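You operate a simulated robot arm through the tools that you are given. There is no shell and no other tool. Be economical: measure what you need, move in short steps, check, and stop when the job is done.

You run a simulated robot arm. Do the job below in one go: nothing can be reset, and whatever is moved stays where it is left.

TASK
Put things in order on the tote bench top. At the end: the yellow angle gauge is on the silver plate; the black block stands where the green block stood; the dark blue cover from the tote bench top is on the brown taped carton; the green block from the tote bench top stands where the yellow angle gauge stood; the white bracket stands where the dark blue cover stood; whatever was shut is shut again. Leave all else as you found it, and nothing knocked over.
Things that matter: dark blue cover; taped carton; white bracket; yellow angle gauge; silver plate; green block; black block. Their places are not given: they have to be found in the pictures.

It is judged by the outcome, as a careful person would: the job done as asked, and still so three seconds after it is handed in. It fails if anything else is knocked over, pushed out of place, dropped, spilled or broken. Lids that push on must go on centred and level and be pressed home; caps that screw on are set level and turned clockwise until they are tight.

THE ROBOT
A 7-joint arm with a two-finger parallel gripper, fixed in place. Base frame: the origin is at the foot of the arm, x ahead of it, y to its left, z up; the work surface is at about z = 870. Lengths are in mm, angles in rad, forces in N, time in s.
With the tool pointing down near the work surface it reaches from about 300 to 700 mm from the base axis. Its first joint turns from -1.152 to 1.152 rad. Payload 1.57 kg.
The tool frame sits at the grasp point between the pads (the TCP): z along the fingers, y along the line on which they close. The tips reach 30 mm beyond it. Largest opening 110 mm; finger width 24, thickness 12; the body of the gripper, 48 by 112 mm, starts 78 mm behind the TCP.
Orientation is that of the tool frame in the base frame, as [roll, pitch, yaw] about the fixed x, y, z axes, in that order (R = Rz(yaw) Ry(pitch) Rx(roll)). With the fingers straight down and closing along the base's y, the tool's x points along the base's -x, its y along +y and its z along -z.

THE INTERFACE
- The arm moves only by the tool send_rows. Its arguments are lists of equal length, an entry for each row: "grip": the opening, from 0 (shut) to 1 (fully open); "dp": the shift along the tool's x, y, z in cm, a list of three; "rot": the turn, a rotation vector about the tool's x, y, z in rad, a list of three. In form: {"grip": [grip, ...], "dp": [[dx, dy, dz], ...], "rot": [[ax, ay, az], ...]}. A call has 1 to 8 rows; each row is the pose to reach, as a shift and turn from the pose commanded when the call began, along the tool's axes at that moment. Rows are played at 5 a second. More than 50 mm and 0.15 rad between two rows, or a gripper value outside its range, and nothing of the call is played. A pose out of reach is approached as far as the arm can. The call stops where the force on the tool passes 40 N (or 10 N more than at its start, if that is more) or the arm is blocked; 0.2 s more then pass. The fingers move at their own pace (about 108 mm/s each) and stop on an object; they squeeze with about 24 N. The grip force told is the motor's: it shows also when the fingers shut on nothing. Time passes only in rows, and 0.2 s behind the last, so rows that repeat a pose let the fingers close. The reply holds the time, the measured pose of the TCP, the force on the tool along the base axes, the opening and the grip force, in the units named above and with some noise.
- Cameras (640 x 400 px; columns grow to the right, rows downward): "scene" is fixed at [167.6, -401.4, 1387.9]; the picture's right is [0.71, -0.70, 0.00], its down [-0.51, -0.52, -0.68] and it looks along [0.48, 0.49, -0.73] (base axes); focal length 214 px, centre (320, 200). "wrist" rides on the gripper at [-36, 0, -80] in the tool frame; the picture's right is [0.00, -1.00, 0.00], its down [0.97, 0.00, -0.24] and it looks along [0.24, 0.00, 0.97] (tool axes); focal length 218 px, centre (320, 200).
- get_image(camera): a new picture of that camera. No time passes.
- measure_at(camera, pixels): there is no depth. For up to 12 entries [column, row, z] of the newest picture of that camera ("zoom" is the newest enlarged one), the place [x, y] in the base frame at which the ray of that pixel passes the height z, good to about 2 mm. No time passes.
- inspect(camera, box): a new picture of the part [left, top, right, bottom] of that camera's present view, enlarged. No time passes.
- finish_job(): hands the job in; it is judged then, once.

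Go step by step. Measure first, check grasps and placings, and put right what went wrong. The budget is 80 turns and 54 pictures, counting those below and the enlarged ones. Unless the task says otherwise, let go and move clear before handing in, and close with one line.

The tools are called as name(argument=value, ...) on one line, values as JSON. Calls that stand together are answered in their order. send_rows: Moves the arm, as the interface text tells. Its arguments: {"type":"object","properties":{"grip":{"type":"array"},"dp":{"type":"array"},"rot":{"type":"array"}},"required":["grip","dp","rot"]} The other tools are called the same way: get_image (camera) takes a picture; measure_at (camera, pixels) gives the place at which the rays of pixels pass given heights; inspect (camera, box) takes an enlarged picture of a part of a camera's view; finish_job () hands the job in.

At the start:

```text
clock: 0.0
tcp_pos: [328.8, 62.1, 1199.9]
tcp_rot: [3.14, -0.001, 3.141]
ft_force: [0.0, -0.8, -0.1]
finger_gap: 110.1
grasp_force: 0.1
```

scene: 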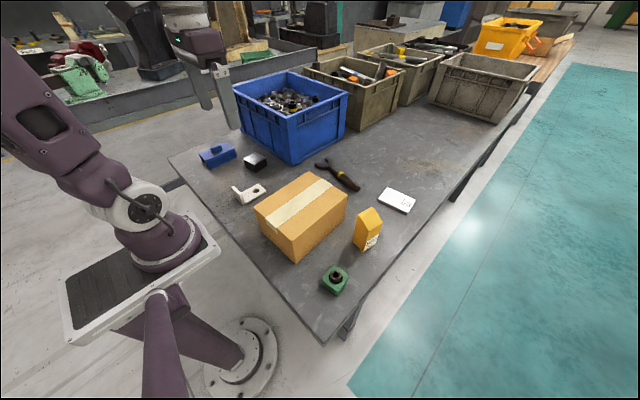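
wrist: 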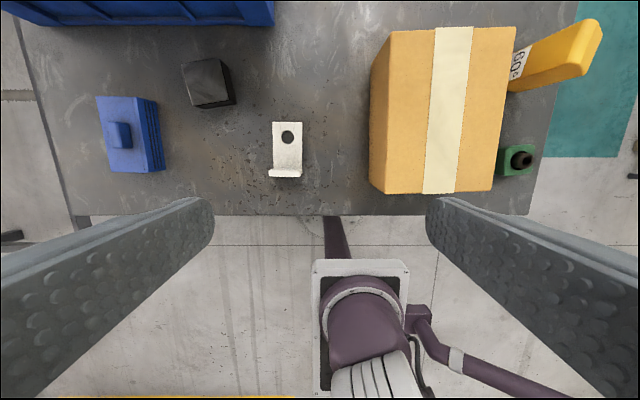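

The scene shows the blue cover near (217,155), black block (256,161), bracket (248,193), carton (300,215), gauge (367,230), plate (396,200) and green block (335,280). I'll enlarge to see details.

inspect(camera="scene", box=[310, 160, 430, 310])

inspect(camera="scene", box=[180, 130, 300, 220])

measure_at(camera="wrist", pixels=[[96, 97, 900], [153, 97, 870], [164, 171, 870], [112, 173, 870], [185, 65, 900], [228, 105, 900], [275, 122, 872], [302, 122, 872], [302, 177, 872], [268, 177, 872], [503, 145, 890], [535, 175, 890]])

```text
2.67 times, centred on (370, 235) of scene
```

zoom: 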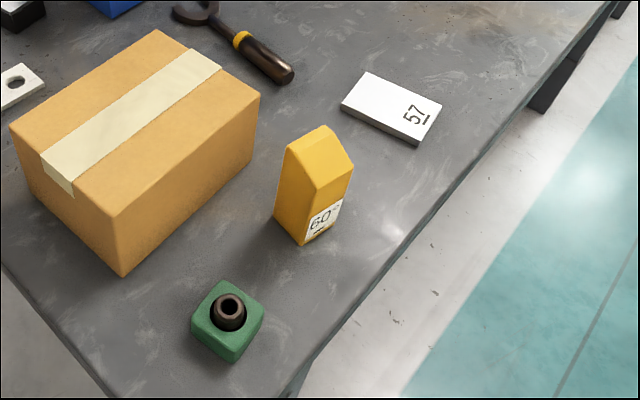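

```text
4.44 times, centred on (240, 175) of scene
```

zoom: 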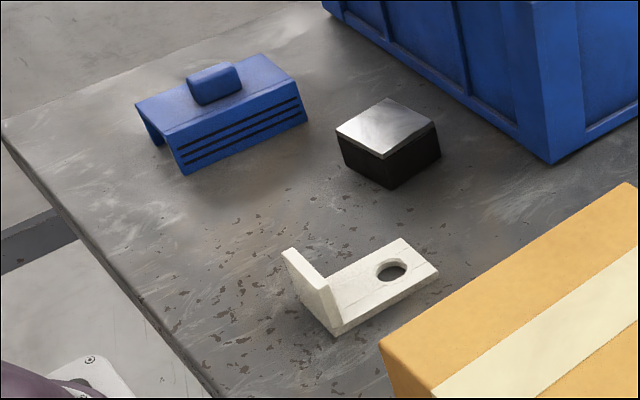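

```text
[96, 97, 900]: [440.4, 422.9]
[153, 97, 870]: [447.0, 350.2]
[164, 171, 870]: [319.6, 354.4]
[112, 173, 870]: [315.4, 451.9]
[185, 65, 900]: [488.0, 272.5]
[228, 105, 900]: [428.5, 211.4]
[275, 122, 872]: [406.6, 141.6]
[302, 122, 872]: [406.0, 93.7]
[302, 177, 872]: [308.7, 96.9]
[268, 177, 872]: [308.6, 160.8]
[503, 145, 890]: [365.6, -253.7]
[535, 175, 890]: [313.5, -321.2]
```

I have the rough layout; I'll fly over the gauge/green/plate area at z≈1200 for a wrist view, and measure the scene pixels at the same time.

measure_at(camera="scene", pixels=[[364, 252.2, 870], [376.4, 244, 870], [352.4, 239.9, 870], [387.6, 187, 880], [415.7, 199, 880], [406.3, 214.8, 880], [377.9, 200.5, 880], [337, 295.7, 870], [322, 287, 870], [295, 263, 870], [260, 232, 870], [345.5, 216, 870]])

send_rows(grip=[1, 1, 1, 1, 1, 1, 1], dp=[[-1.5, -4.3, 0], [-3, -8.6, 0], [-4.5, -12.9, 0], [-6, -17.2, 0], [-7.5, -21.5, 0], [-9, -25.8, 0], [-10, -29, 0]], rot=[[0, 0, 0], [0, 0, 0], [0, 0, 0], [0, 0, 0], [0, 0, 0], [0, 0, 0], [0, 0, 0]])

get_image(camera="wrist")

```text
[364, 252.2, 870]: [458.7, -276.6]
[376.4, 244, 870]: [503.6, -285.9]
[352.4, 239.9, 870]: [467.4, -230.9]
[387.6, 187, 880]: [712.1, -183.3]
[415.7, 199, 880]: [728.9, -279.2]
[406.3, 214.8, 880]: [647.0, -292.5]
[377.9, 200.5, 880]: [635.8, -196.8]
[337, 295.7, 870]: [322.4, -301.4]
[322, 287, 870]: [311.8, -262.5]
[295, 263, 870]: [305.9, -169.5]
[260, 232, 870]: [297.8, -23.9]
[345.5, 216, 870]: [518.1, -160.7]
```

```text
clock: 1.6
tcp_pos: [429.3, -229.5, 1197.3]
tcp_rot: [3.141, 0.0, 3.141]
ft_force: [-0.3, 0.5, 0.5]
finger_gap: 110.0
grasp_force: 0.2
```

```text
49 pictures are left
```

wrist: 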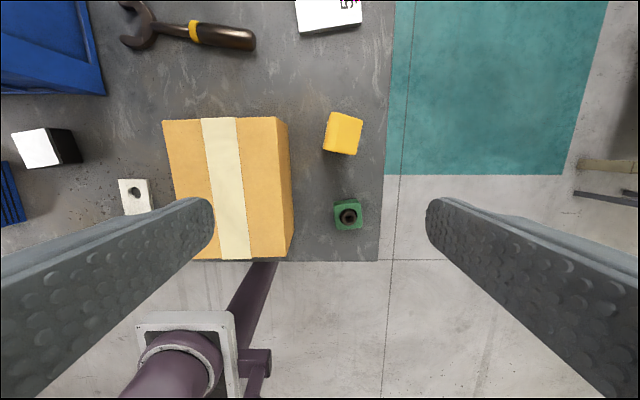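

The wrist view shows the gauge at (343,133), green block at (348,215), and the plate at (328,10). I'll enlarge these for accurate corners.

inspect(camera="wrist", box=[300, 95, 400, 245])

inspect(camera="scene", box=[335, 195, 399, 260])

```text
2.67 times, centred on (350, 170) of wrist
```

zoom: 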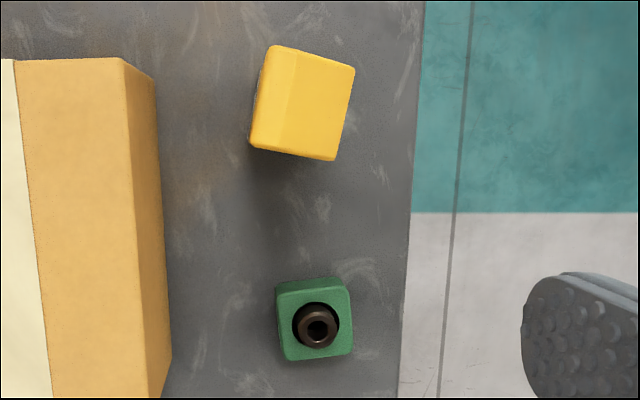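

```text
6.15 times, centred on (367, 228) of scene
```

zoom: 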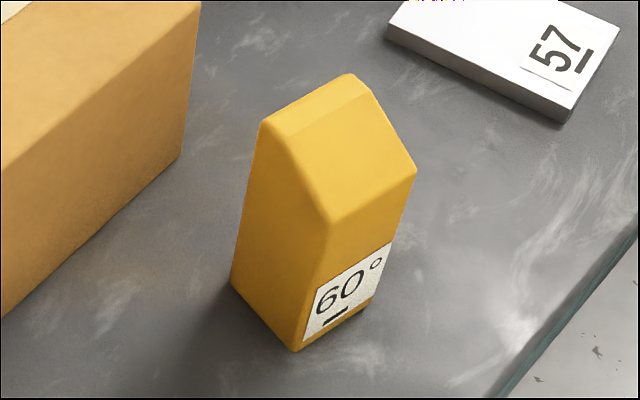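

The gauge is a house-shaped upright with its slope falling toward -y and the label facing -y. I'll measure heights and top corners.

measure_at(camera="scene", pixels=[[362.9, 252.4, 870], [368.6, 231.3, 910], [368.6, 231.3, 930], [358.1, 215.3, 950], [358.1, 215.3, 970], [358.1, 215.3, 990], [382.6, 222.7, 910], [382.6, 222.7, 930], [352.4, 241.8, 870]])

measure_at(camera="wrist", pixels=[[331.3, 111.9, 970], [363, 120.5, 930], [354.9, 155, 930], [323.8, 149.4, 970], [334.6, 204.9, 910], [360.1, 203.8, 910], [362.4, 227.4, 910], [337.3, 230, 910], [348.8, 216.8, 920], [323, 152, 870], [356, 213.5, 910]])

inspect(camera="scene", box=[305, 250, 369, 310])

```text
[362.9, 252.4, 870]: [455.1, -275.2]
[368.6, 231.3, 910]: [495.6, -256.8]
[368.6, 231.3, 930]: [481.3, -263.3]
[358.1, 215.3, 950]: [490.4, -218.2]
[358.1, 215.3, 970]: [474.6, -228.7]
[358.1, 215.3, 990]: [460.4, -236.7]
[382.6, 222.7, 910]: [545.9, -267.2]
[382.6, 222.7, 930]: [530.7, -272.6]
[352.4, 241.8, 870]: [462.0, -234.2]
```

```text
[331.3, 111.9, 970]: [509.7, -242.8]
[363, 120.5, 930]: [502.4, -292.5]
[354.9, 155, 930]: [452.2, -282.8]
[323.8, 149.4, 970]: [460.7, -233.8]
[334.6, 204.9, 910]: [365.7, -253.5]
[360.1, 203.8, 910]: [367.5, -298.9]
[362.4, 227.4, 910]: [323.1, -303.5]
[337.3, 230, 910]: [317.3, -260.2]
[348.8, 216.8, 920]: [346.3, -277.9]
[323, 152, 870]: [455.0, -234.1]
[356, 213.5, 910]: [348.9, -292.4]
```

```text
6.67 times, centred on (337, 280) of scene
```

zoom: 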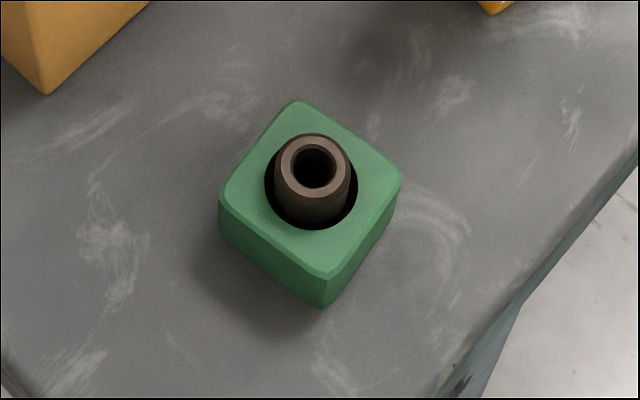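

The gauge tops out at z≈985 with its shoulder ≈960, centre ≈(485,-258), yaw ≈-0.18. The plate centre lies near 720 mm radius, so I'll test the reach over it empty and view it.

send_rows(grip=[1, 1, 1, 1, 1, 1, 1], dp=[[-4.5, 0, 0], [-9, 0, 1], [-13, 0, 3.5], [-16.5, -0.3, 7], [-20, -0.5, 10.5], [-23, -0.7, 14.4], [-24.6, -0.8, 18.7]], rot=[[0, 0, 0], [0, 0, 0], [0, 0, 0], [0, 0, 0], [0, 0, 0], [0, 0, 0], [0, 0, 0]])

get_image(camera="wrist")

```text
clock: 3.2
tcp_pos: [630.7, -225.4, 1030.2]
tcp_rot: [3.138, -0.004, 3.137]
ft_force: [-0.3, 0.2, -0.4]
finger_gap: 110.0
grasp_force: 0.0
out of reach, approached as far as the arm can: row 4, 5, 6, 7
```

```text
45 pictures are left
```

wrist: 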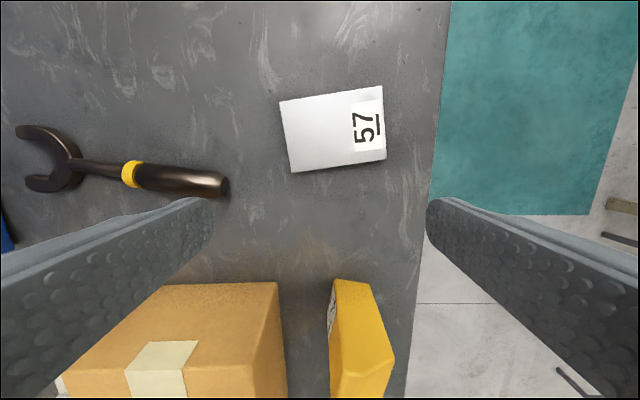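

Straight down reaches only about radius 670 here, so I will grip the gauge with the tool tilted about its closing axis. I'll measure the plate corners (280,102),(381,87),(386,160),(292,172) first.

measure_at(camera="wrist", pixels=[[280, 102, 880], [381, 87, 880], [386, 159, 880], [292, 171, 880], [276, 284, 970], [163, 284, 970], [223, 178, 880]])

inspect(camera="wrist", box=[270, 75, 400, 185])

```text
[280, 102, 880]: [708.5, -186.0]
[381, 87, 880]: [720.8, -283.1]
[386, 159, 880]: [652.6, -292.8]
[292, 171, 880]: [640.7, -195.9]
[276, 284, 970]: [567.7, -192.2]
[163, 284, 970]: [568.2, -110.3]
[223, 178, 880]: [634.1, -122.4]
```

```text
3.64 times, centred on (335, 130) of wrist
```

zoom: 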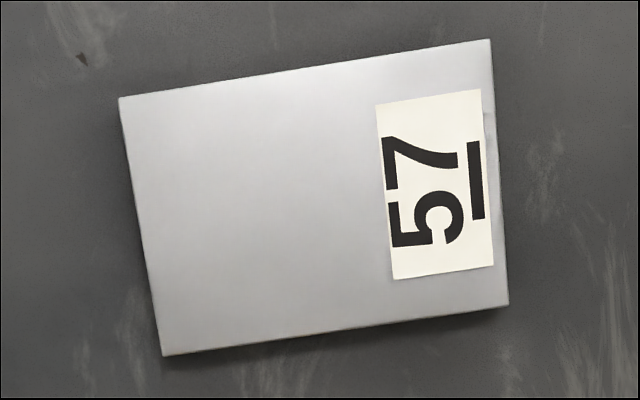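

The plate is ~69×98 centred at (681,-240), yaw +0.14. I'll test reach here with a tilt of -0.45 about the tool y axis.

send_rows(grip=[1, 1, 1, 1, 1], dp=[[0, 0, 0], [0, 0, 0], [0, 0, 0], [0, 0, 0], [0, 0, 0]], rot=[[0, -0.12, 0], [0, -0.24, 0], [0, -0.36, 0], [0, -0.45, 0], [0, -0.45, 0]])

```text
clock: 4.4
tcp_pos: [631.2, -225.0, 1030.8]
tcp_rot: [3.142, 0.451, 3.141]
ft_force: [-0.1, 0.2, -0.4]
finger_gap: 110.4
grasp_force: 0.1
```

The tilt works; now test extending to about (676,-240,945) with this tilt.

send_rows(grip=[1, 1, 1, 1], dp=[[-0.2, -0.8, 4.5], [-0.34, -1.5, 7], [-0.34, -1.5, 9.6], [-0.34, -1.5, 9.6]], rot=[[0, 0, 0], [0, 0, 0], [0, 0, 0], [0, 0, 0]])

```text
clock: 5.4
tcp_pos: [675.9, -241.0, 945.8]
tcp_rot: [-3.141, 0.45, 3.14]
ft_force: [-0.4, 0.5, 0.3]
finger_gap: 110.2
grasp_force: 0.1
```

The tilted pose reaches the plate. I'll now go back above the gauge at z 1080 with the same tilt and yaw turned by -0.183.

send_rows(grip=[1, 1, 1, 1, 1, 1, 1], dp=[[0.35, 0, -3.9], [0.7, 0, -7.8], [1.04, 0, -11.6], [4.4, -0.5, -14.5], [7.8, -1.1, -17.4], [11.36, -1.7, -20.4], [11.36, -1.7, -20.4]], rot=[[0, 0, 0], [0, 0, 0], [0, 0, 0], [0.027, 0, 0.055], [0.053, 0, 0.11], [0.08, 0, 0.165], [0.08, 0, 0.165]])

get_image(camera="wrist")

```text
clock: 7.0
tcp_pos: [482.2, -256.4, 1079.3]
tcp_rot: [3.141, 0.451, 2.956]
ft_force: [-0.1, 0.3, -0.5]
finger_gap: 110.0
grasp_force: 0.2
```

```text
43 pictures are left
```

wrist: 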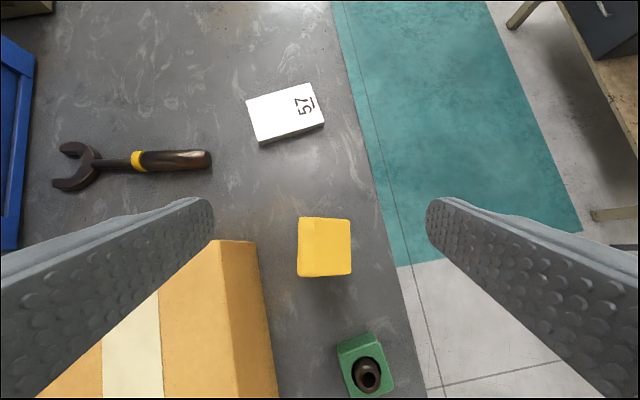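

The gauge is aligned with the fingers at (325,247). I'll check gauge and carton edges against the finger clearance.

measure_at(camera="wrist", pixels=[[299, 218, 985], [297, 276, 985], [350, 219, 960], [352, 275, 960], [256, 242, 970], [278, 398, 870], [257, 265, 870], [256, 242, 990]])

measure_at(camera="scene", pixels=[[293, 237, 950], [293, 237, 970], [293, 237, 990], [347.5, 194, 950], [347.5, 194, 970], [347.5, 194, 990], [254, 207, 970], [308.5, 171.5, 970]])

```text
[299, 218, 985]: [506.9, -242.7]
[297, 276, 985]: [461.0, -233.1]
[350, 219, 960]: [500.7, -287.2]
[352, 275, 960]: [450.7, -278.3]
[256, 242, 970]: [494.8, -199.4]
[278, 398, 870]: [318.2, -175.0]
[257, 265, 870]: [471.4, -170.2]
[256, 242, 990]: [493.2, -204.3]
```

```text
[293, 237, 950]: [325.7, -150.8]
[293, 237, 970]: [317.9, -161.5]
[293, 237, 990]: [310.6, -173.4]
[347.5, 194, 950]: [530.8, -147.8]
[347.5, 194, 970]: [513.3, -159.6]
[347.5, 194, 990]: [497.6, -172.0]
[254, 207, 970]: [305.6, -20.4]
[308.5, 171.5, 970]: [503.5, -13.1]
```

The carton side is at y≈-165 and clear of the fingers (outer ≈-191). I'll descend to z≈925 around the gauge (centre ≈(483,-259)) and close.

send_rows(grip=[0.88, 0.88, 0.88, 0.88, 0.88, 0.3, 0.3, 0.3], dp=[[1.6, -0.1, 3.4], [3.2, -0.2, 6.85], [4.85, -0.23, 10.3], [6.5, -0.23, 13.74], [6.5, -0.23, 13.74], [6.5, -0.23, 13.74], [6.5, -0.23, 13.74], [6.5, -0.23, 13.74]], rot=[[0, 0, 0], [0, 0, 0], [0, 0, 0], [0, 0, 0], [0, 0, 0], [0, 0, 0], [0, 0, 0], [0, 0, 0]])

get_image(camera="scene")

```text
clock: 8.8
tcp_pos: [483.1, -258.9, 926.6]
tcp_rot: [-3.141, 0.449, 2.959]
ft_force: [-0.3, 1.1, 0.4]
finger_gap: 46.0
grasp_force: 24.1
```

```text
42 pictures are left
```

scene: 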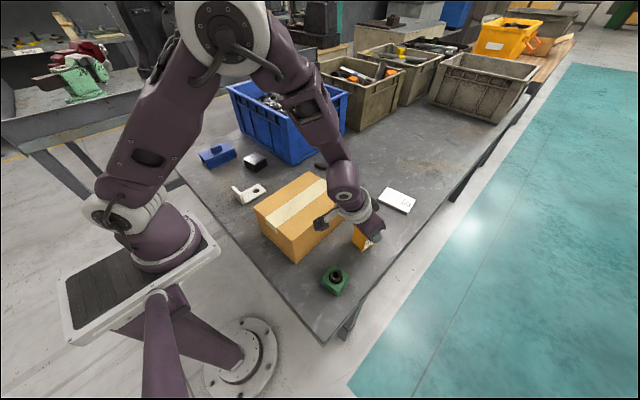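

The gauge is gripped (46 mm, 24 N). I'll lift 40 mm and carry it over the plate, turning it to the plate's yaw.

send_rows(grip=[0.3, 0.3, 0.3, 0.3, 0.3, 0.3, 0.3, 0.3], dp=[[-0.87, 0, -1.8], [-1.74, 0, -3.6], [-5.02, 1.09, -1.79], [-8.31, 2.18, 0.02], [-11.59, 3.26, 1.83], [-14.88, 4.35, 3.64], [-18.16, 5.44, 5.45], [-18.16, 5.44, 5.45]], rot=[[0, 0, 0], [0, 0, 0], [-0.028, 0, -0.059], [-0.057, 0, -0.117], [-0.085, 0, -0.176], [-0.114, 0, -0.234], [-0.142, 0, -0.293], [-0.142, 0, -0.293]])

inspect(camera="scene", box=[340, 150, 440, 240])

get_image(camera="wrist")

```text
clock: 10.6
tcp_pos: [679.6, -237.7, 958.4]
tcp_rot: [-3.141, 0.45, -2.999]
ft_force: [0.6, 0.2, -1.8]
finger_gap: 45.4
grasp_force: 23.7
```

```text
4.44 times, centred on (390, 195) of scene
```

zoom: 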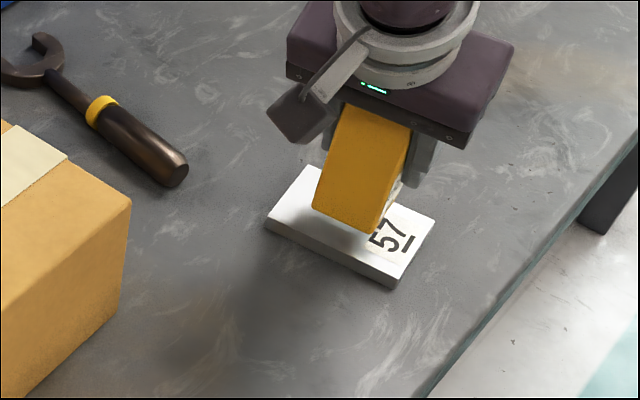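

```text
40 pictures are left
```

wrist: 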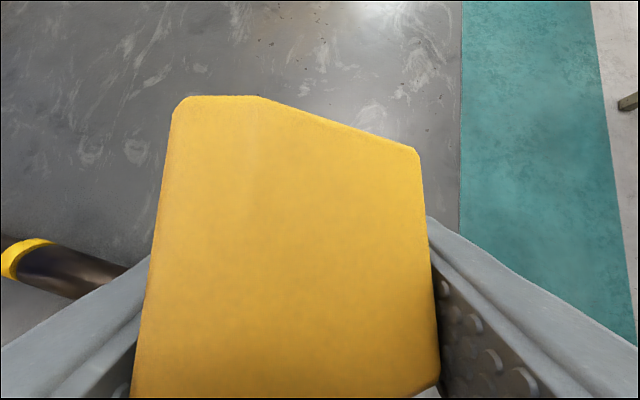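

Gauge hangs upright over the plate (TCP (680,-238)). I'll lower gradually until contact.

send_rows(grip=[0.3, 0.3, 0.3, 0.3, 0.3, 0.3], dp=[[0.35, 0, 0.72], [0.61, 0, 1.26], [0.7, 0, 1.44], [0.74, 0, 1.53], [0.78, 0, 1.62], [0.83, 0, 1.71]], rot=[[0, 0, 0], [0, 0, 0], [0, 0, 0], [0, 0, 0], [0, 0, 0], [0, 0, 0]])

inspect(camera="scene", box=[370, 170, 430, 220])

```text
clock: 12.0
tcp_pos: [677.9, -239.2, 939.9]
tcp_rot: [3.141, 0.45, -3.0]
ft_force: [-2.3, 1.2, 5.8]
finger_gap: 45.9
grasp_force: 24.2
```

```text
8.00 times, centred on (400, 195) of scene
```

zoom: 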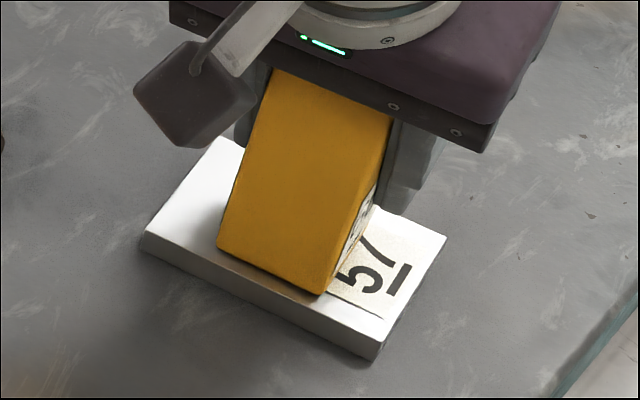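

Contact begins (5.8 N at z 940, so plate ≈13 mm thick) and the gauge foot is inside the plate edges. I'll settle 0.7 mm more and open.

send_rows(grip=[0.3, 0.55, 0.8, 0.8], dp=[[0.03, 0, 0.07], [0.03, 0, 0.07], [0.03, 0, 0.07], [0.03, 0, 0.07]], rot=[[0, 0, 0], [0, 0, 0], [0, 0, 0], [0, 0, 0]])

inspect(camera="scene", box=[370, 170, 430, 220])

```text
clock: 13.0
tcp_pos: [678.2, -240.0, 938.5]
tcp_rot: [3.141, 0.45, -3.001]
ft_force: [0.6, 0.0, -0.5]
finger_gap: 88.0
grasp_force: 0.1
```

```text
8.00 times, centred on (400, 195) of scene
```

zoom: 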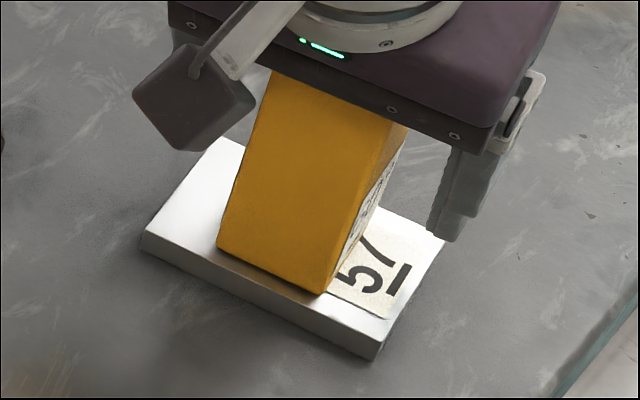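

The gauge stands free on the plate. I'll back off along the tool axis, then untilt and travel over toward the green block.

send_rows(grip=[0.85, 0.9, 1, 1, 1, 1, 1, 1], dp=[[0, 0, -4], [0, 0, -8], [0, 0, -12], [3.62, 0.19, -14.94], [7.24, 0.38, -17.9], [10.86, 0.57, -20.8], [14.48, 0.76, -23.8], [18.1, 0.95, -26.7]], rot=[[0, 0, 0], [0, 0, 0], [0, 0, 0], [0, 0.09, 0], [0, 0.18, 0], [0, 0.27, 0], [0, 0.36, 0], [0, 0.45, 0]])

get_image(camera="wrist")

inspect(camera="scene", box=[340, 150, 440, 240])

```text
clock: 14.8
tcp_pos: [400.0, -269.0, 1100.4]
tcp_rot: [3.141, -0.003, -3.001]
ft_force: [0.1, 0.4, -0.4]
finger_gap: 110.0
grasp_force: 0.1
```

```text
37 pictures are left
```

wrist: 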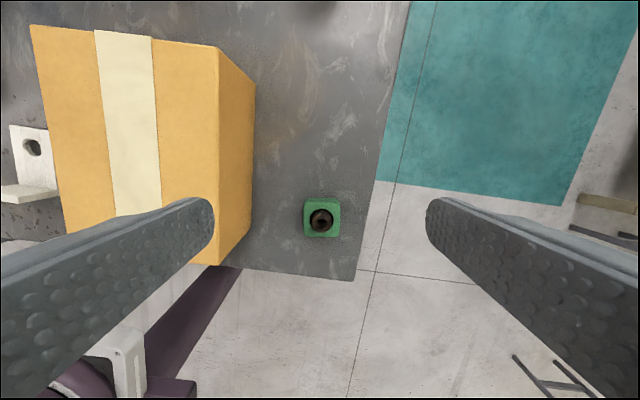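

```text
4.44 times, centred on (390, 195) of scene
```

zoom: 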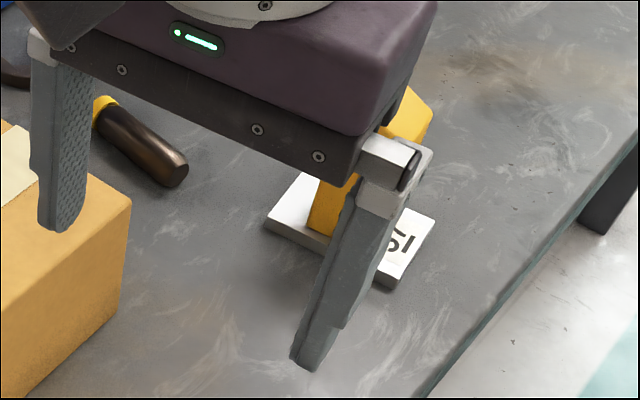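

The green block at (322,217) appears square with the current tool yaw. I'll enlarge it to fix its pose.

inspect(camera="wrist", box=[290, 190, 354, 244])

```text
7.41 times, centred on (322, 217) of wrist
```

zoom: 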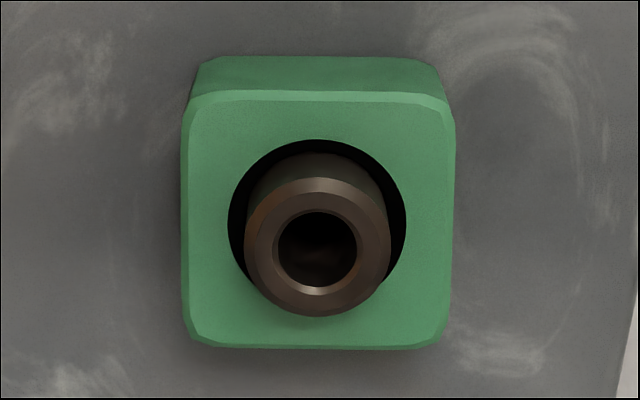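

I'll measure the green block's top corners at candidate heights and its foot from the scene.

measure_at(camera="zoom", pixels=[[183, 97, 900], [455, 107, 900], [452, 345, 900], [185, 345, 900], [200, 58, 870], [440, 62, 870], [319, 222, 900], [318, 250, 915]])

measure_at(camera="scene", pixels=[[337.75, 295.9, 870], [337.75, 291, 890], [337.75, 291, 880], [322, 284.5, 870], [322, 279.3, 880], [322, 279.3, 890], [322, 279.3, 900]])

```text
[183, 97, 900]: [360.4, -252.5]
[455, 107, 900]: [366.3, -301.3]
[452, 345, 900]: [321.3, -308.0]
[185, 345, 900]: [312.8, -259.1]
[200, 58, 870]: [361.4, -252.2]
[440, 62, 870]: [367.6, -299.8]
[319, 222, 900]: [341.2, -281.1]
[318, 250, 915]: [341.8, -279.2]
```

```text
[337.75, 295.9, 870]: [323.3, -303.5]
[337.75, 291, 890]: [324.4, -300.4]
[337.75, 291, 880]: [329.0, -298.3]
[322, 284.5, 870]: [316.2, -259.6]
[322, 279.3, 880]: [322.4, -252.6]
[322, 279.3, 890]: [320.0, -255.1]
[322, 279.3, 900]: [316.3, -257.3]
```

Green block: top z≈900, centre ≈(340.5,-280), width ≈47, yaw ≈+0.14 which equals the tool yaw. I'll descend to z≈906 and close.

send_rows(grip=[0.9, 0.85, 0.85, 0.85, 0.85, 0.3, 0.3, 0.3], dp=[[3, -0.1, 3], [6.05, -0.25, 6.8], [6.05, -0.25, 11.5], [6.05, -0.25, 16], [6.05, -0.25, 19.4], [6.05, -0.25, 19.4], [6.05, -0.25, 19.4], [6.05, -0.25, 19.4]], rot=[[0, 0, 0], [0, 0, 0], [0, 0, 0], [0, 0, 0], [0, 0, 0], [0, 0, 0], [0, 0, 0], [0, 0, 0]])

get_image(camera="wrist")

```text
clock: 16.6
tcp_pos: [341.3, -280.8, 906.7]
tcp_rot: [3.141, 0.0, -2.999]
ft_force: [0.0, -0.3, -0.3]
finger_gap: 49.6
grasp_force: 24.3
```

```text
34 pictures are left
```

wrist: 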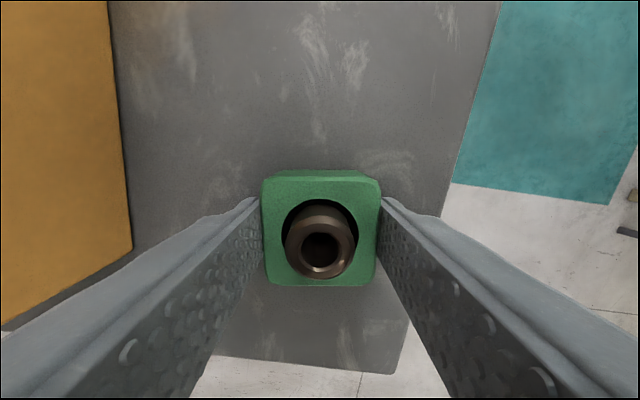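

Green block gripped (49.6 mm). I'll lift 40 mm, carry to the gauge's old spot (483,-259), yaw to -0.18, and lower to 1 mm above the starting level.

send_rows(grip=[0.3, 0.3, 0.3, 0.3, 0.3, 0.3, 0.3, 0.3], dp=[[0, 0, -4], [-3.6, 0.05, -4], [-7.2, 0.1, -4], [-10.8, 0.14, -4], [-14.37, 0.18, -4], [-14.37, 0.18, -2], [-14.37, 0.18, -0.5], [-14.37, 0.18, -0.1]], rot=[[0, 0, 0], [0, 0, 0.08], [0, 0, 0.16], [0, 0, 0.245], [0, 0, 0.326], [0, 0, 0.326], [0, 0, 0.326], [0, 0, 0.326]])

```text
clock: 18.4
tcp_pos: [482.7, -259.0, 906.6]
tcp_rot: [3.14, 0.0, 2.956]
ft_force: [-0.4, 0.1, -0.4]
finger_gap: 32.9
grasp_force: 0.0
```

The gap fell to 33 mm with no grip force, so the green block slipped out. I'll look where it is.

get_image(camera="scene")

get_image(camera="wrist")

```text
33 pictures are left
```

scene: 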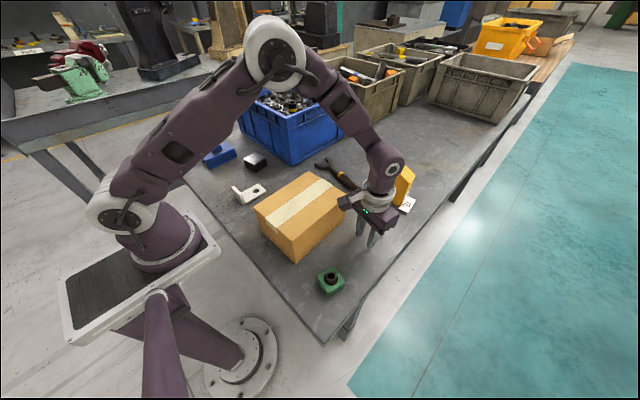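

```text
32 pictures are left
```

wrist: 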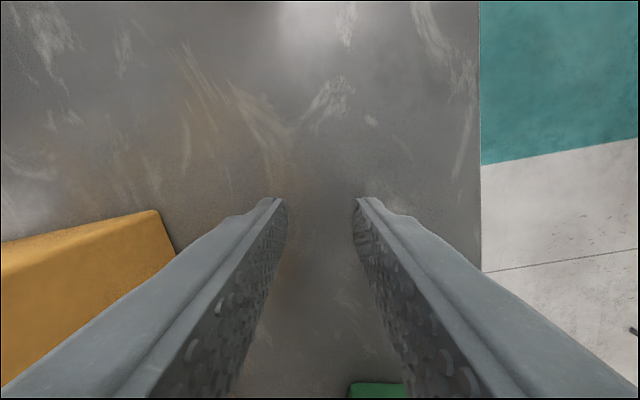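

The green block fell free during the fast lift but stands upright near (331,282). I'll rise, return above it and re-measure, then lift slowly.

send_rows(grip=[0.3, 0.5, 0.8, 0.9, 0.9, 0.9], dp=[[0, 0, -4.5], [0, 0, -9], [2.5, -1, -12], [5, -2, -15], [7.58, -2.95, -17], [7.58, -2.95, -17]], rot=[[0, 0, 0], [0, 0, -0.08], [0, 0, -0.16], [0, 0, -0.24], [0, 0, -0.326], [0, 0, -0.326]])

get_image(camera="wrist")

```text
clock: 19.8
tcp_pos: [403.1, -273.5, 1078.4]
tcp_rot: [-3.141, 0.0, -2.998]
ft_force: [0.4, 0.3, 0.2]
finger_gap: 98.8
grasp_force: 0.0
```

```text
31 pictures are left
```

wrist: 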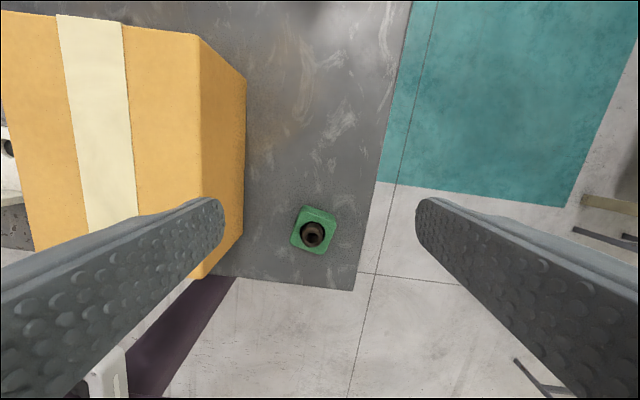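

The block has turned slightly and is now at (313,230). I'll enlarge it.

inspect(camera="wrist", box=[280, 200, 344, 256])

```text
7.14 times, centred on (312, 228) of wrist
```

zoom: 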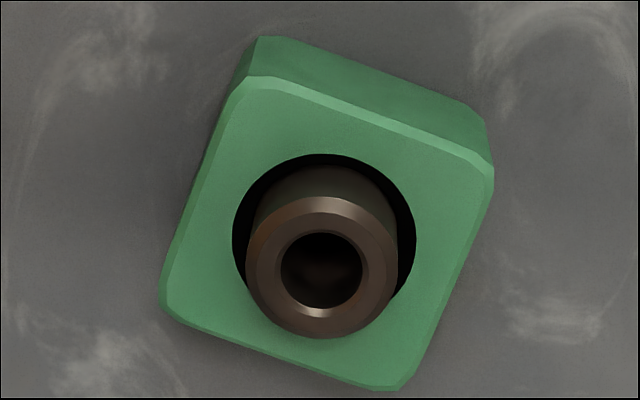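

I'll measure the corners (240,76),(494,170),(405,391),(160,305) at z 900 and the knob.

measure_at(camera="zoom", pixels=[[237, 76, 900], [494, 165, 900], [403, 392, 900], [161, 308, 900], [247, 270, 915], [398, 270, 915], [322, 275, 915], [325, 245, 900]])

```text
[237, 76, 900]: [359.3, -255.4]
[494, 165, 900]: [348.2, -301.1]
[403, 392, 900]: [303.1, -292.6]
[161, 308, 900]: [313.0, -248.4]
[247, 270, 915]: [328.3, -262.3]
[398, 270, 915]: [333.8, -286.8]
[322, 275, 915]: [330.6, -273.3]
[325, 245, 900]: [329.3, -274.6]
```

Block now centred at ≈(331,-274), yaw ≈-0.19. I'll regrip it lower (z≈902.5) with the tool turned to match.

send_rows(grip=[0.85, 0.85, 0.85, 0.85, 0.85, 0.2, 0.2, 0.2], dp=[[3.6, 0.47, 3], [7.16, 0.94, 6.4], [7.16, 0.94, 10.5], [7.16, 0.94, 14.5], [7.16, 0.94, 17.59], [7.16, 0.94, 17.59], [7.16, 0.94, 17.59], [7.16, 0.94, 17.59]], rot=[[0, 0, 0.11], [0, 0, 0.22], [0, 0, 0.33], [0, 0, 0.33], [0, 0, 0.33], [0, 0, 0.33], [0, 0, 0.33], [0, 0, 0.33]])

send_rows(grip=[0, 0, 0, 0, 0], dp=[[0, 0, 0], [0, 0, -0.2], [0, 0, -0.5], [0, 0, -0.8], [0, 0, -0.8]], rot=[[0, 0, 0], [0, 0, 0], [0, 0, 0], [0, 0, 0], [0, 0, 0]])

inspect(camera="scene", box=[300, 240, 380, 300])

```text
clock: 21.6
tcp_pos: [331.5, -275.1, 901.9]
tcp_rot: [3.141, -0.002, 2.954]
ft_force: [-0.4, 0.2, 0.1]
finger_gap: 49.7
grasp_force: 24.3
```

```text
clock: 22.8
tcp_pos: [331.1, -275.9, 910.2]
tcp_rot: [-3.141, -0.001, 2.953]
ft_force: [0.5, 0.6, -2.5]
finger_gap: 49.5
grasp_force: 24.1
```

```text
6.67 times, centred on (340, 270) of scene
```

zoom: 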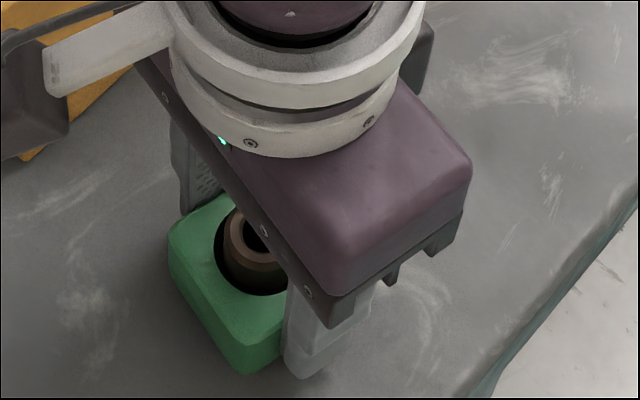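

The block is held now (≈2.5 N weight, 49.5 mm). I'll carry it slowly and low to (483,-259).

send_rows(grip=[0, 0, 0, 0, 0, 0, 0, 0], dp=[[-1, 0.3, -0.3], [-3, 0.93, -0.4], [-5.2, 1.6, -0.4], [-7.4, 2.28, -0.4], [-9.6, 2.96, -0.4], [-11.8, 3.64, -0.4], [-13.6, 4.2, -0.4], [-14.61, 4.51, -0.4]], rot=[[0, 0, 0], [0, 0, 0], [0, 0, 0], [0, 0, 0], [0, 0, 0], [0, 0, 0], [0, 0, 0], [0, 0, 0]])

get_image(camera="wrist")

```text
clock: 24.6
tcp_pos: [483.7, -256.6, 913.8]
tcp_rot: [-3.141, -0.001, 2.956]
ft_force: [0.1, -1.0, -2.8]
finger_gap: 49.7
grasp_force: 24.2
```

```text
28 pictures are left
```

wrist: 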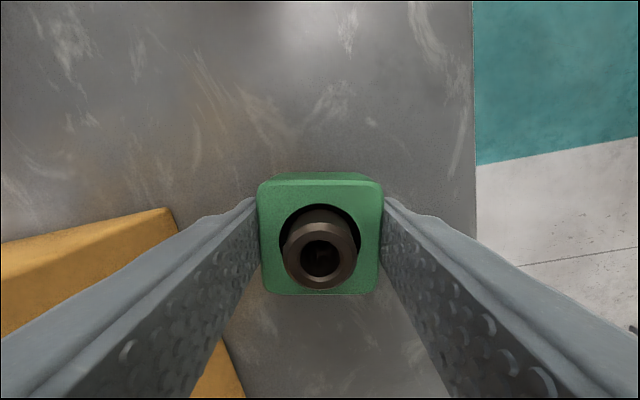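

Held and centred. I'll shift 2 mm in -y, lower 11.6 mm to the table and release.

send_rows(grip=[0, 0, 0, 0, 0.55, 0.7, 0.7], dp=[[0, -0.2, 0.4], [0, -0.2, 0.8], [0, -0.2, 1.1], [0, -0.2, 1.17], [0, -0.2, 1.17], [0, -0.2, 1.17], [0, -0.2, 1.17]], rot=[[0, 0, 0], [0, 0, 0], [0, 0, 0], [0, 0, 0], [0, 0, 0], [0, 0, 0], [0, 0, 0]])

```text
clock: 26.2
tcp_pos: [482.4, -259.8, 901.5]
tcp_rot: [-3.14, 0.001, 2.952]
ft_force: [0.2, 0.4, 0.3]
finger_gap: 77.0
grasp_force: 0.0
```

Green block released in place. I'll rise and travel across the carton toward the black block.

send_rows(grip=[0.8, 1, 1, 1, 1, 1, 1, 1], dp=[[0, 0, -4.7], [0, 0, -9.4], [0, 0, -14.1], [1.6, 4.5, -15], [3.2, 9, -16], [4.8, 13.5, -17], [6.4, 18, -18], [8, 22.5, -19]], rot=[[0, 0, 0], [0, 0, 0], [0, 0, 0], [0, 0, -0.04], [0, 0, -0.08], [0, 0, -0.12], [0, 0, -0.16], [0, 0, -0.19]])

send_rows(grip=[1, 1, 1, 1, 1], dp=[[0.5, 4.7, 0], [1, 9.4, 0], [1.5, 14.1, 0], [2, 18.8, 0], [2.5, 23.3, 0]], rot=[[0, 0, 0], [0, 0, 0], [0, 0, 0], [0, 0, 0], [0, 0, 0]])

get_image(camera="wrist")

inspect(camera="scene", box=[310, 160, 430, 310])

```text
clock: 28.0
tcp_pos: [446.3, -24.2, 1091.2]
tcp_rot: [-3.141, 0.0, -3.14]
ft_force: [-0.4, 0.0, -0.2]
finger_gap: 109.6
grasp_force: 0.1
```

```text
clock: 29.2
tcp_pos: [419.4, 210.5, 1090.3]
tcp_rot: [-3.142, 0.0, -3.139]
ft_force: [-0.4, -0.3, 0.2]
finger_gap: 110.1
grasp_force: 0.0
```

```text
27 pictures are left
```

wrist: 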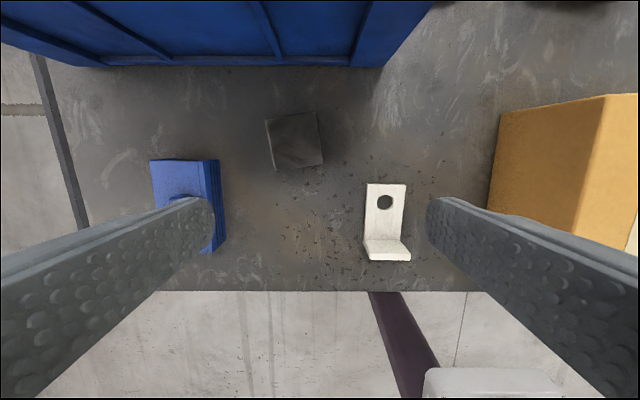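

```text
2.67 times, centred on (370, 235) of scene
```

zoom: 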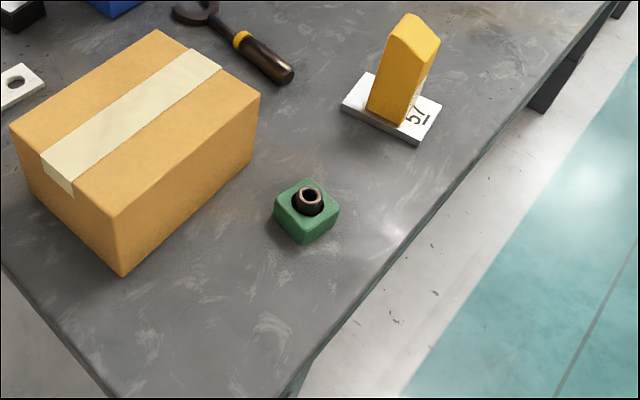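

Gauge is on the plate and the green block on the gauge's old footprint. Now I'll measure the black block, bracket and cover.

inspect(camera="wrist", box=[255, 100, 335, 180])

inspect(camera="scene", box=[236, 142, 276, 182])

```text
5.00 times, centred on (295, 140) of wrist
```

zoom: 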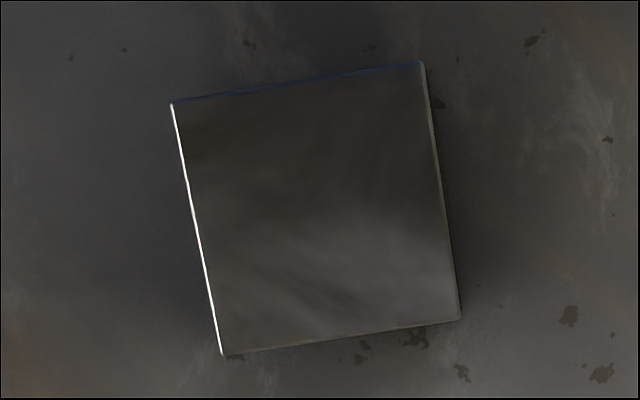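

```text
10.00 times, centred on (256, 162) of scene
```

zoom: 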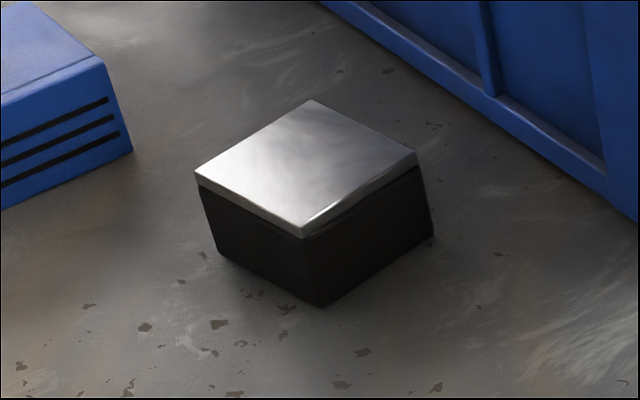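

The black block has a thin silver top; I'll measure its corners at candidate heights from both cameras.

measure_at(camera="scene", pixels=[[256, 172.5, 870], [246, 167.8, 870], [267.3, 165.5, 870], [254.2, 165.8, 900], [254.2, 165.8, 910], [243.6, 159.3, 900], [243.6, 159.3, 910], [265.6, 157.8, 900], [265.6, 157.8, 910]])

measure_at(camera="wrist", pixels=[[265.2, 120.6, 905], [315.6, 112.2, 905], [323.2, 163.8, 905], [275.2, 171, 905], [150, 161, 900], [208, 159, 900], [366, 184, 873], [406, 184, 873], [410, 259, 870], [369, 260, 870], [364, 242, 900], [397, 239, 900]])

```text
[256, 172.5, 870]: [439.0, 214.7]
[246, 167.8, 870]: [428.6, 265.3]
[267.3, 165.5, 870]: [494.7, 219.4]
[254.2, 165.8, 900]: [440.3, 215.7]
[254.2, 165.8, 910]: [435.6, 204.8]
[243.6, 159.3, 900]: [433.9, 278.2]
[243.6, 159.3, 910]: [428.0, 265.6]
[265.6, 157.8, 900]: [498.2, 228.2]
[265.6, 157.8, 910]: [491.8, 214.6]
```

```text
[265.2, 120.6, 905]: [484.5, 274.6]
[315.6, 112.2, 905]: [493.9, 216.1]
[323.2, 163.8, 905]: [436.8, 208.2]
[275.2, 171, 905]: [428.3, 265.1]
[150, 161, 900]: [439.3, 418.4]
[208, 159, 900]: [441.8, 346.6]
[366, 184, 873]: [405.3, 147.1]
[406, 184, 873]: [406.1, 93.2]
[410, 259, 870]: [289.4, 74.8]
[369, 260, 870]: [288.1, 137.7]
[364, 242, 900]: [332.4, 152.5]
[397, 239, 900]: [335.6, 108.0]
```

Black block: centre ≈(461,241), top ≈905, ~58 mm, yaw ≈+0.15. I'll descend low on it, grip, then lift very gently.

send_rows(grip=[0.9, 0.9, 0.9, 0.9, 0.9, 0.3, 0.3, 0.3], dp=[[-2.1, 1.5, 3.5], [-4.16, 3.05, 7.2], [-4.16, 3.05, 11.5], [-4.16, 3.05, 15.5], [-4.16, 3.05, 18.75], [-4.16, 3.05, 18.75], [-4.16, 3.05, 18.75], [-4.16, 3.05, 18.75]], rot=[[0, 0, -0.08], [0, 0, -0.153], [0, 0, -0.153], [0, 0, -0.153], [0, 0, -0.153], [0, 0, -0.153], [0, 0, -0.153], [0, 0, -0.153]])

send_rows(grip=[0, 0, 0, 0, 0, 0], dp=[[0, 0, 0], [0, 0, -0.2], [0, 0, -0.5], [0, 0, -0.8], [0, 0, -1.1], [0, 0, -1.1]], rot=[[0, 0, 0], [0, 0, 0], [0, 0, 0], [0, 0, 0], [0, 0, 0], [0, 0, 0]])

get_image(camera="wrist")

```text
clock: 31.0
tcp_pos: [462.4, 238.3, 902.9]
tcp_rot: [-3.141, 0.0, -2.986]
ft_force: [0.4, -0.4, -0.9]
finger_gap: 59.6
grasp_force: 24.2
```

```text
clock: 32.4
tcp_pos: [463.2, 239.1, 914.2]
tcp_rot: [-3.141, -0.001, -2.987]
ft_force: [-0.5, 0.5, -6.0]
finger_gap: 59.7
grasp_force: 23.7
```

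```text
23 pictures are left
```

wrist: 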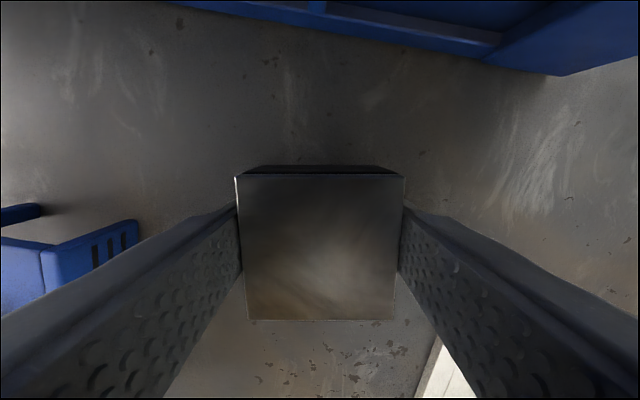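

Held at 6 N weight, 59.7 mm. I'll lift gently with ramped small rows.

send_rows(grip=[0, 0, 0, 0, 0, 0, 0, 0], dp=[[0, 0, -0.5], [0, 0, -1.4], [0, 0, -2.8], [0, 0, -4.4], [0, 0, -6], [0, 0, -7.6], [0, 0, -9], [0, 0, -10]], rot=[[0, 0, 0], [0, 0, 0], [0, 0, 0], [0, 0, 0], [0, 0, 0], [0, 0, 0], [0, 0, 0], [0, 0, 0]])

send_rows(grip=[0, 0, 0, 0, 0, 0, 0, 0], dp=[[0, -0.5, -0.5], [0, -1.5, -1.3], [0, -3, -2.2], [0, -5, -3], [0, -7, -3.5], [0, -9, -3.8], [0, -11, -3.8], [0, -12.5, -3.8]], rot=[[0, 0, 0], [0, 0, 0], [0, 0, 0], [0, 0, 0], [0, 0, 0], [0, 0, 0], [0, 0, 0], [0, 0, 0]])

```text
clock: 34.2
tcp_pos: [462.0, 239.5, 1016.1]
tcp_rot: [-3.141, 0.0, -2.987]
ft_force: [0.1, 0.2, -5.9]
finger_gap: 59.8
grasp_force: 23.9
```

```text
clock: 36.0
tcp_pos: [482.6, 116.3, 1052.5]
tcp_rot: [3.14, -0.001, -2.987]
ft_force: [-0.4, -0.4, -5.8]
finger_gap: 59.9
grasp_force: 24.0
```

Still held firmly. I'll carry it over the carton in two ramped moves toward (343,-281) at z 1052.

send_rows(grip=[0, 0, 0, 0, 0, 0, 0, 0], dp=[[0.47, -0.88, 0], [1.42, -2.64, 0], [2.84, -5.29, 0], [4.26, -7.93, 0], [5.68, -10.57, 0], [7.1, -13.2, 0], [8.5, -15.86, 0], [9.46, -17.62, 0]], rot=[[0, 0, 0], [0, 0, 0], [0, 0, 0], [0, 0, 0], [0, 0, 0], [0, 0, 0], [0, 0, 0], [0, 0, 0]])

send_rows(grip=[0, 0, 0, 0, 0, 0, 0, 0], dp=[[0.47, -0.88, 0], [1.65, -3.08, 0], [3.31, -6.17, 0], [4.97, -9.25, 0], [6.62, -12.33, 0], [8.28, -15.4, 0], [9.7, -18.05, 0], [10.44, -19.45, 0]], rot=[[0, 0, 0], [0, 0, 0], [0, 0, 0], [0, 0, 0], [0, 0, 0], [0, 0, 0], [0, 0, 0.01], [0, 0, 0.01]])

get_image(camera="wrist")

```text
clock: 37.8
tcp_pos: [417.4, -73.6, 1053.3]
tcp_rot: [3.142, 0.0, -2.986]
ft_force: [0.1, 0.2, -5.2]
finger_gap: 59.9
grasp_force: 23.6
```

```text
clock: 39.6
tcp_pos: [341.6, -282.5, 1051.3]
tcp_rot: [3.14, -0.002, -2.997]
ft_force: [-0.1, 0.6, -5.8]
finger_gap: 59.7
grasp_force: 23.5
```

```text
22 pictures are left
```

wrist: 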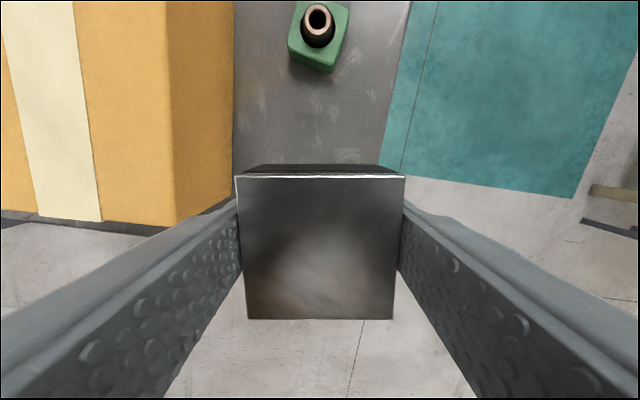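

Over the target at (342,-282.5). I'll lower with a 2 mm correction, then set down and release.

send_rows(grip=[0, 0, 0, 0, 0, 0, 0, 0], dp=[[-0.1, 0.1, 0.6], [-0.22, 0.2, 2], [-0.22, 0.2, 4.2], [-0.22, 0.2, 6.6], [-0.22, 0.2, 9], [-0.22, 0.2, 11.4], [-0.22, 0.2, 13], [-0.22, 0.2, 13.7]], rot=[[0, 0, 0], [0, 0, 0], [0, 0, 0], [0, 0, 0], [0, 0, 0], [0, 0, 0], [0, 0, 0], [0, 0, 0]])

send_rows(grip=[0, 0, 0, 0, 0], dp=[[0, 0, 0.3], [0, 0, 0.6], [0, 0, 0.9], [0, 0, 1.05], [0, 0, 1.15]], rot=[[0, 0, 0], [0, 0, 0], [0, 0, 0], [0, 0, 0], [0, 0, 0]])

```text
clock: 41.4
tcp_pos: [344.4, -277.5, 915.4]
tcp_rot: [3.14, 0.001, -2.997]
ft_force: [0.6, -0.8, -5.5]
finger_gap: 59.7
grasp_force: 23.6
```

```text
clock: 42.6
tcp_pos: [344.2, -278.8, 905.2]
tcp_rot: [-3.141, 0.0, -2.997]
ft_force: [0.2, 0.7, -5.7]
finger_gap: 59.8
grasp_force: 23.7
```

Still 5.7 N of weight carried; about 2 mm to go. I'll lower to contact.

send_rows(grip=[0, 0, 0, 0, 0.65, 0.85, 0.85], dp=[[0, 0, 0.1], [0, 0, 0.18], [0, 0, 0.24], [0, 0, 0.26], [0, 0, 0.26], [0, 0, 0.26], [0, 0, 0.26]], rot=[[0, 0, 0], [0, 0, 0], [0, 0, 0], [0, 0, 0], [0, 0, 0], [0, 0, 0], [0, 0, 0]])

send_rows(grip=[0.9, 0.95, 1, 1, 1, 1, 1, 1], dp=[[0, 0, -3], [0, 0, -7], [0, 0, -11.5], [0, 0, -16], [-0.5, 4.5, -18], [-1, 9.3, -18], [-1.5, 14, -18], [-2, 18.8, -18]], rot=[[0, 0, 0], [0, 0, 0], [0, 0, 0], [0, 0, 0], [0, 0, 0.03], [0, 0, 0.07], [0, 0, 0.11], [0, 0, 0.144]])

get_image(camera="scene")

```text
clock: 44.2
tcp_pos: [345.5, -278.5, 902.4]
tcp_rot: [3.142, 0.001, -2.997]
ft_force: [0.4, -0.6, -0.2]
finger_gap: 93.3
grasp_force: 0.1
```

```text
clock: 46.0
tcp_pos: [336.7, -89.2, 1082.6]
tcp_rot: [-3.142, 0.001, 3.14]
ft_force: [0.5, -0.1, 0.3]
finger_gap: 110.0
grasp_force: 0.2
```

```text
21 pictures are left
```

scene: 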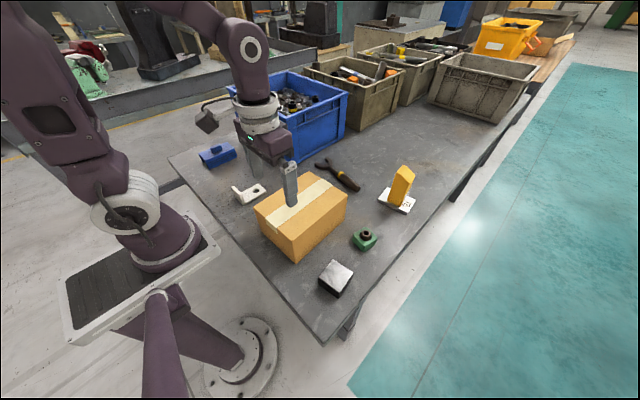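

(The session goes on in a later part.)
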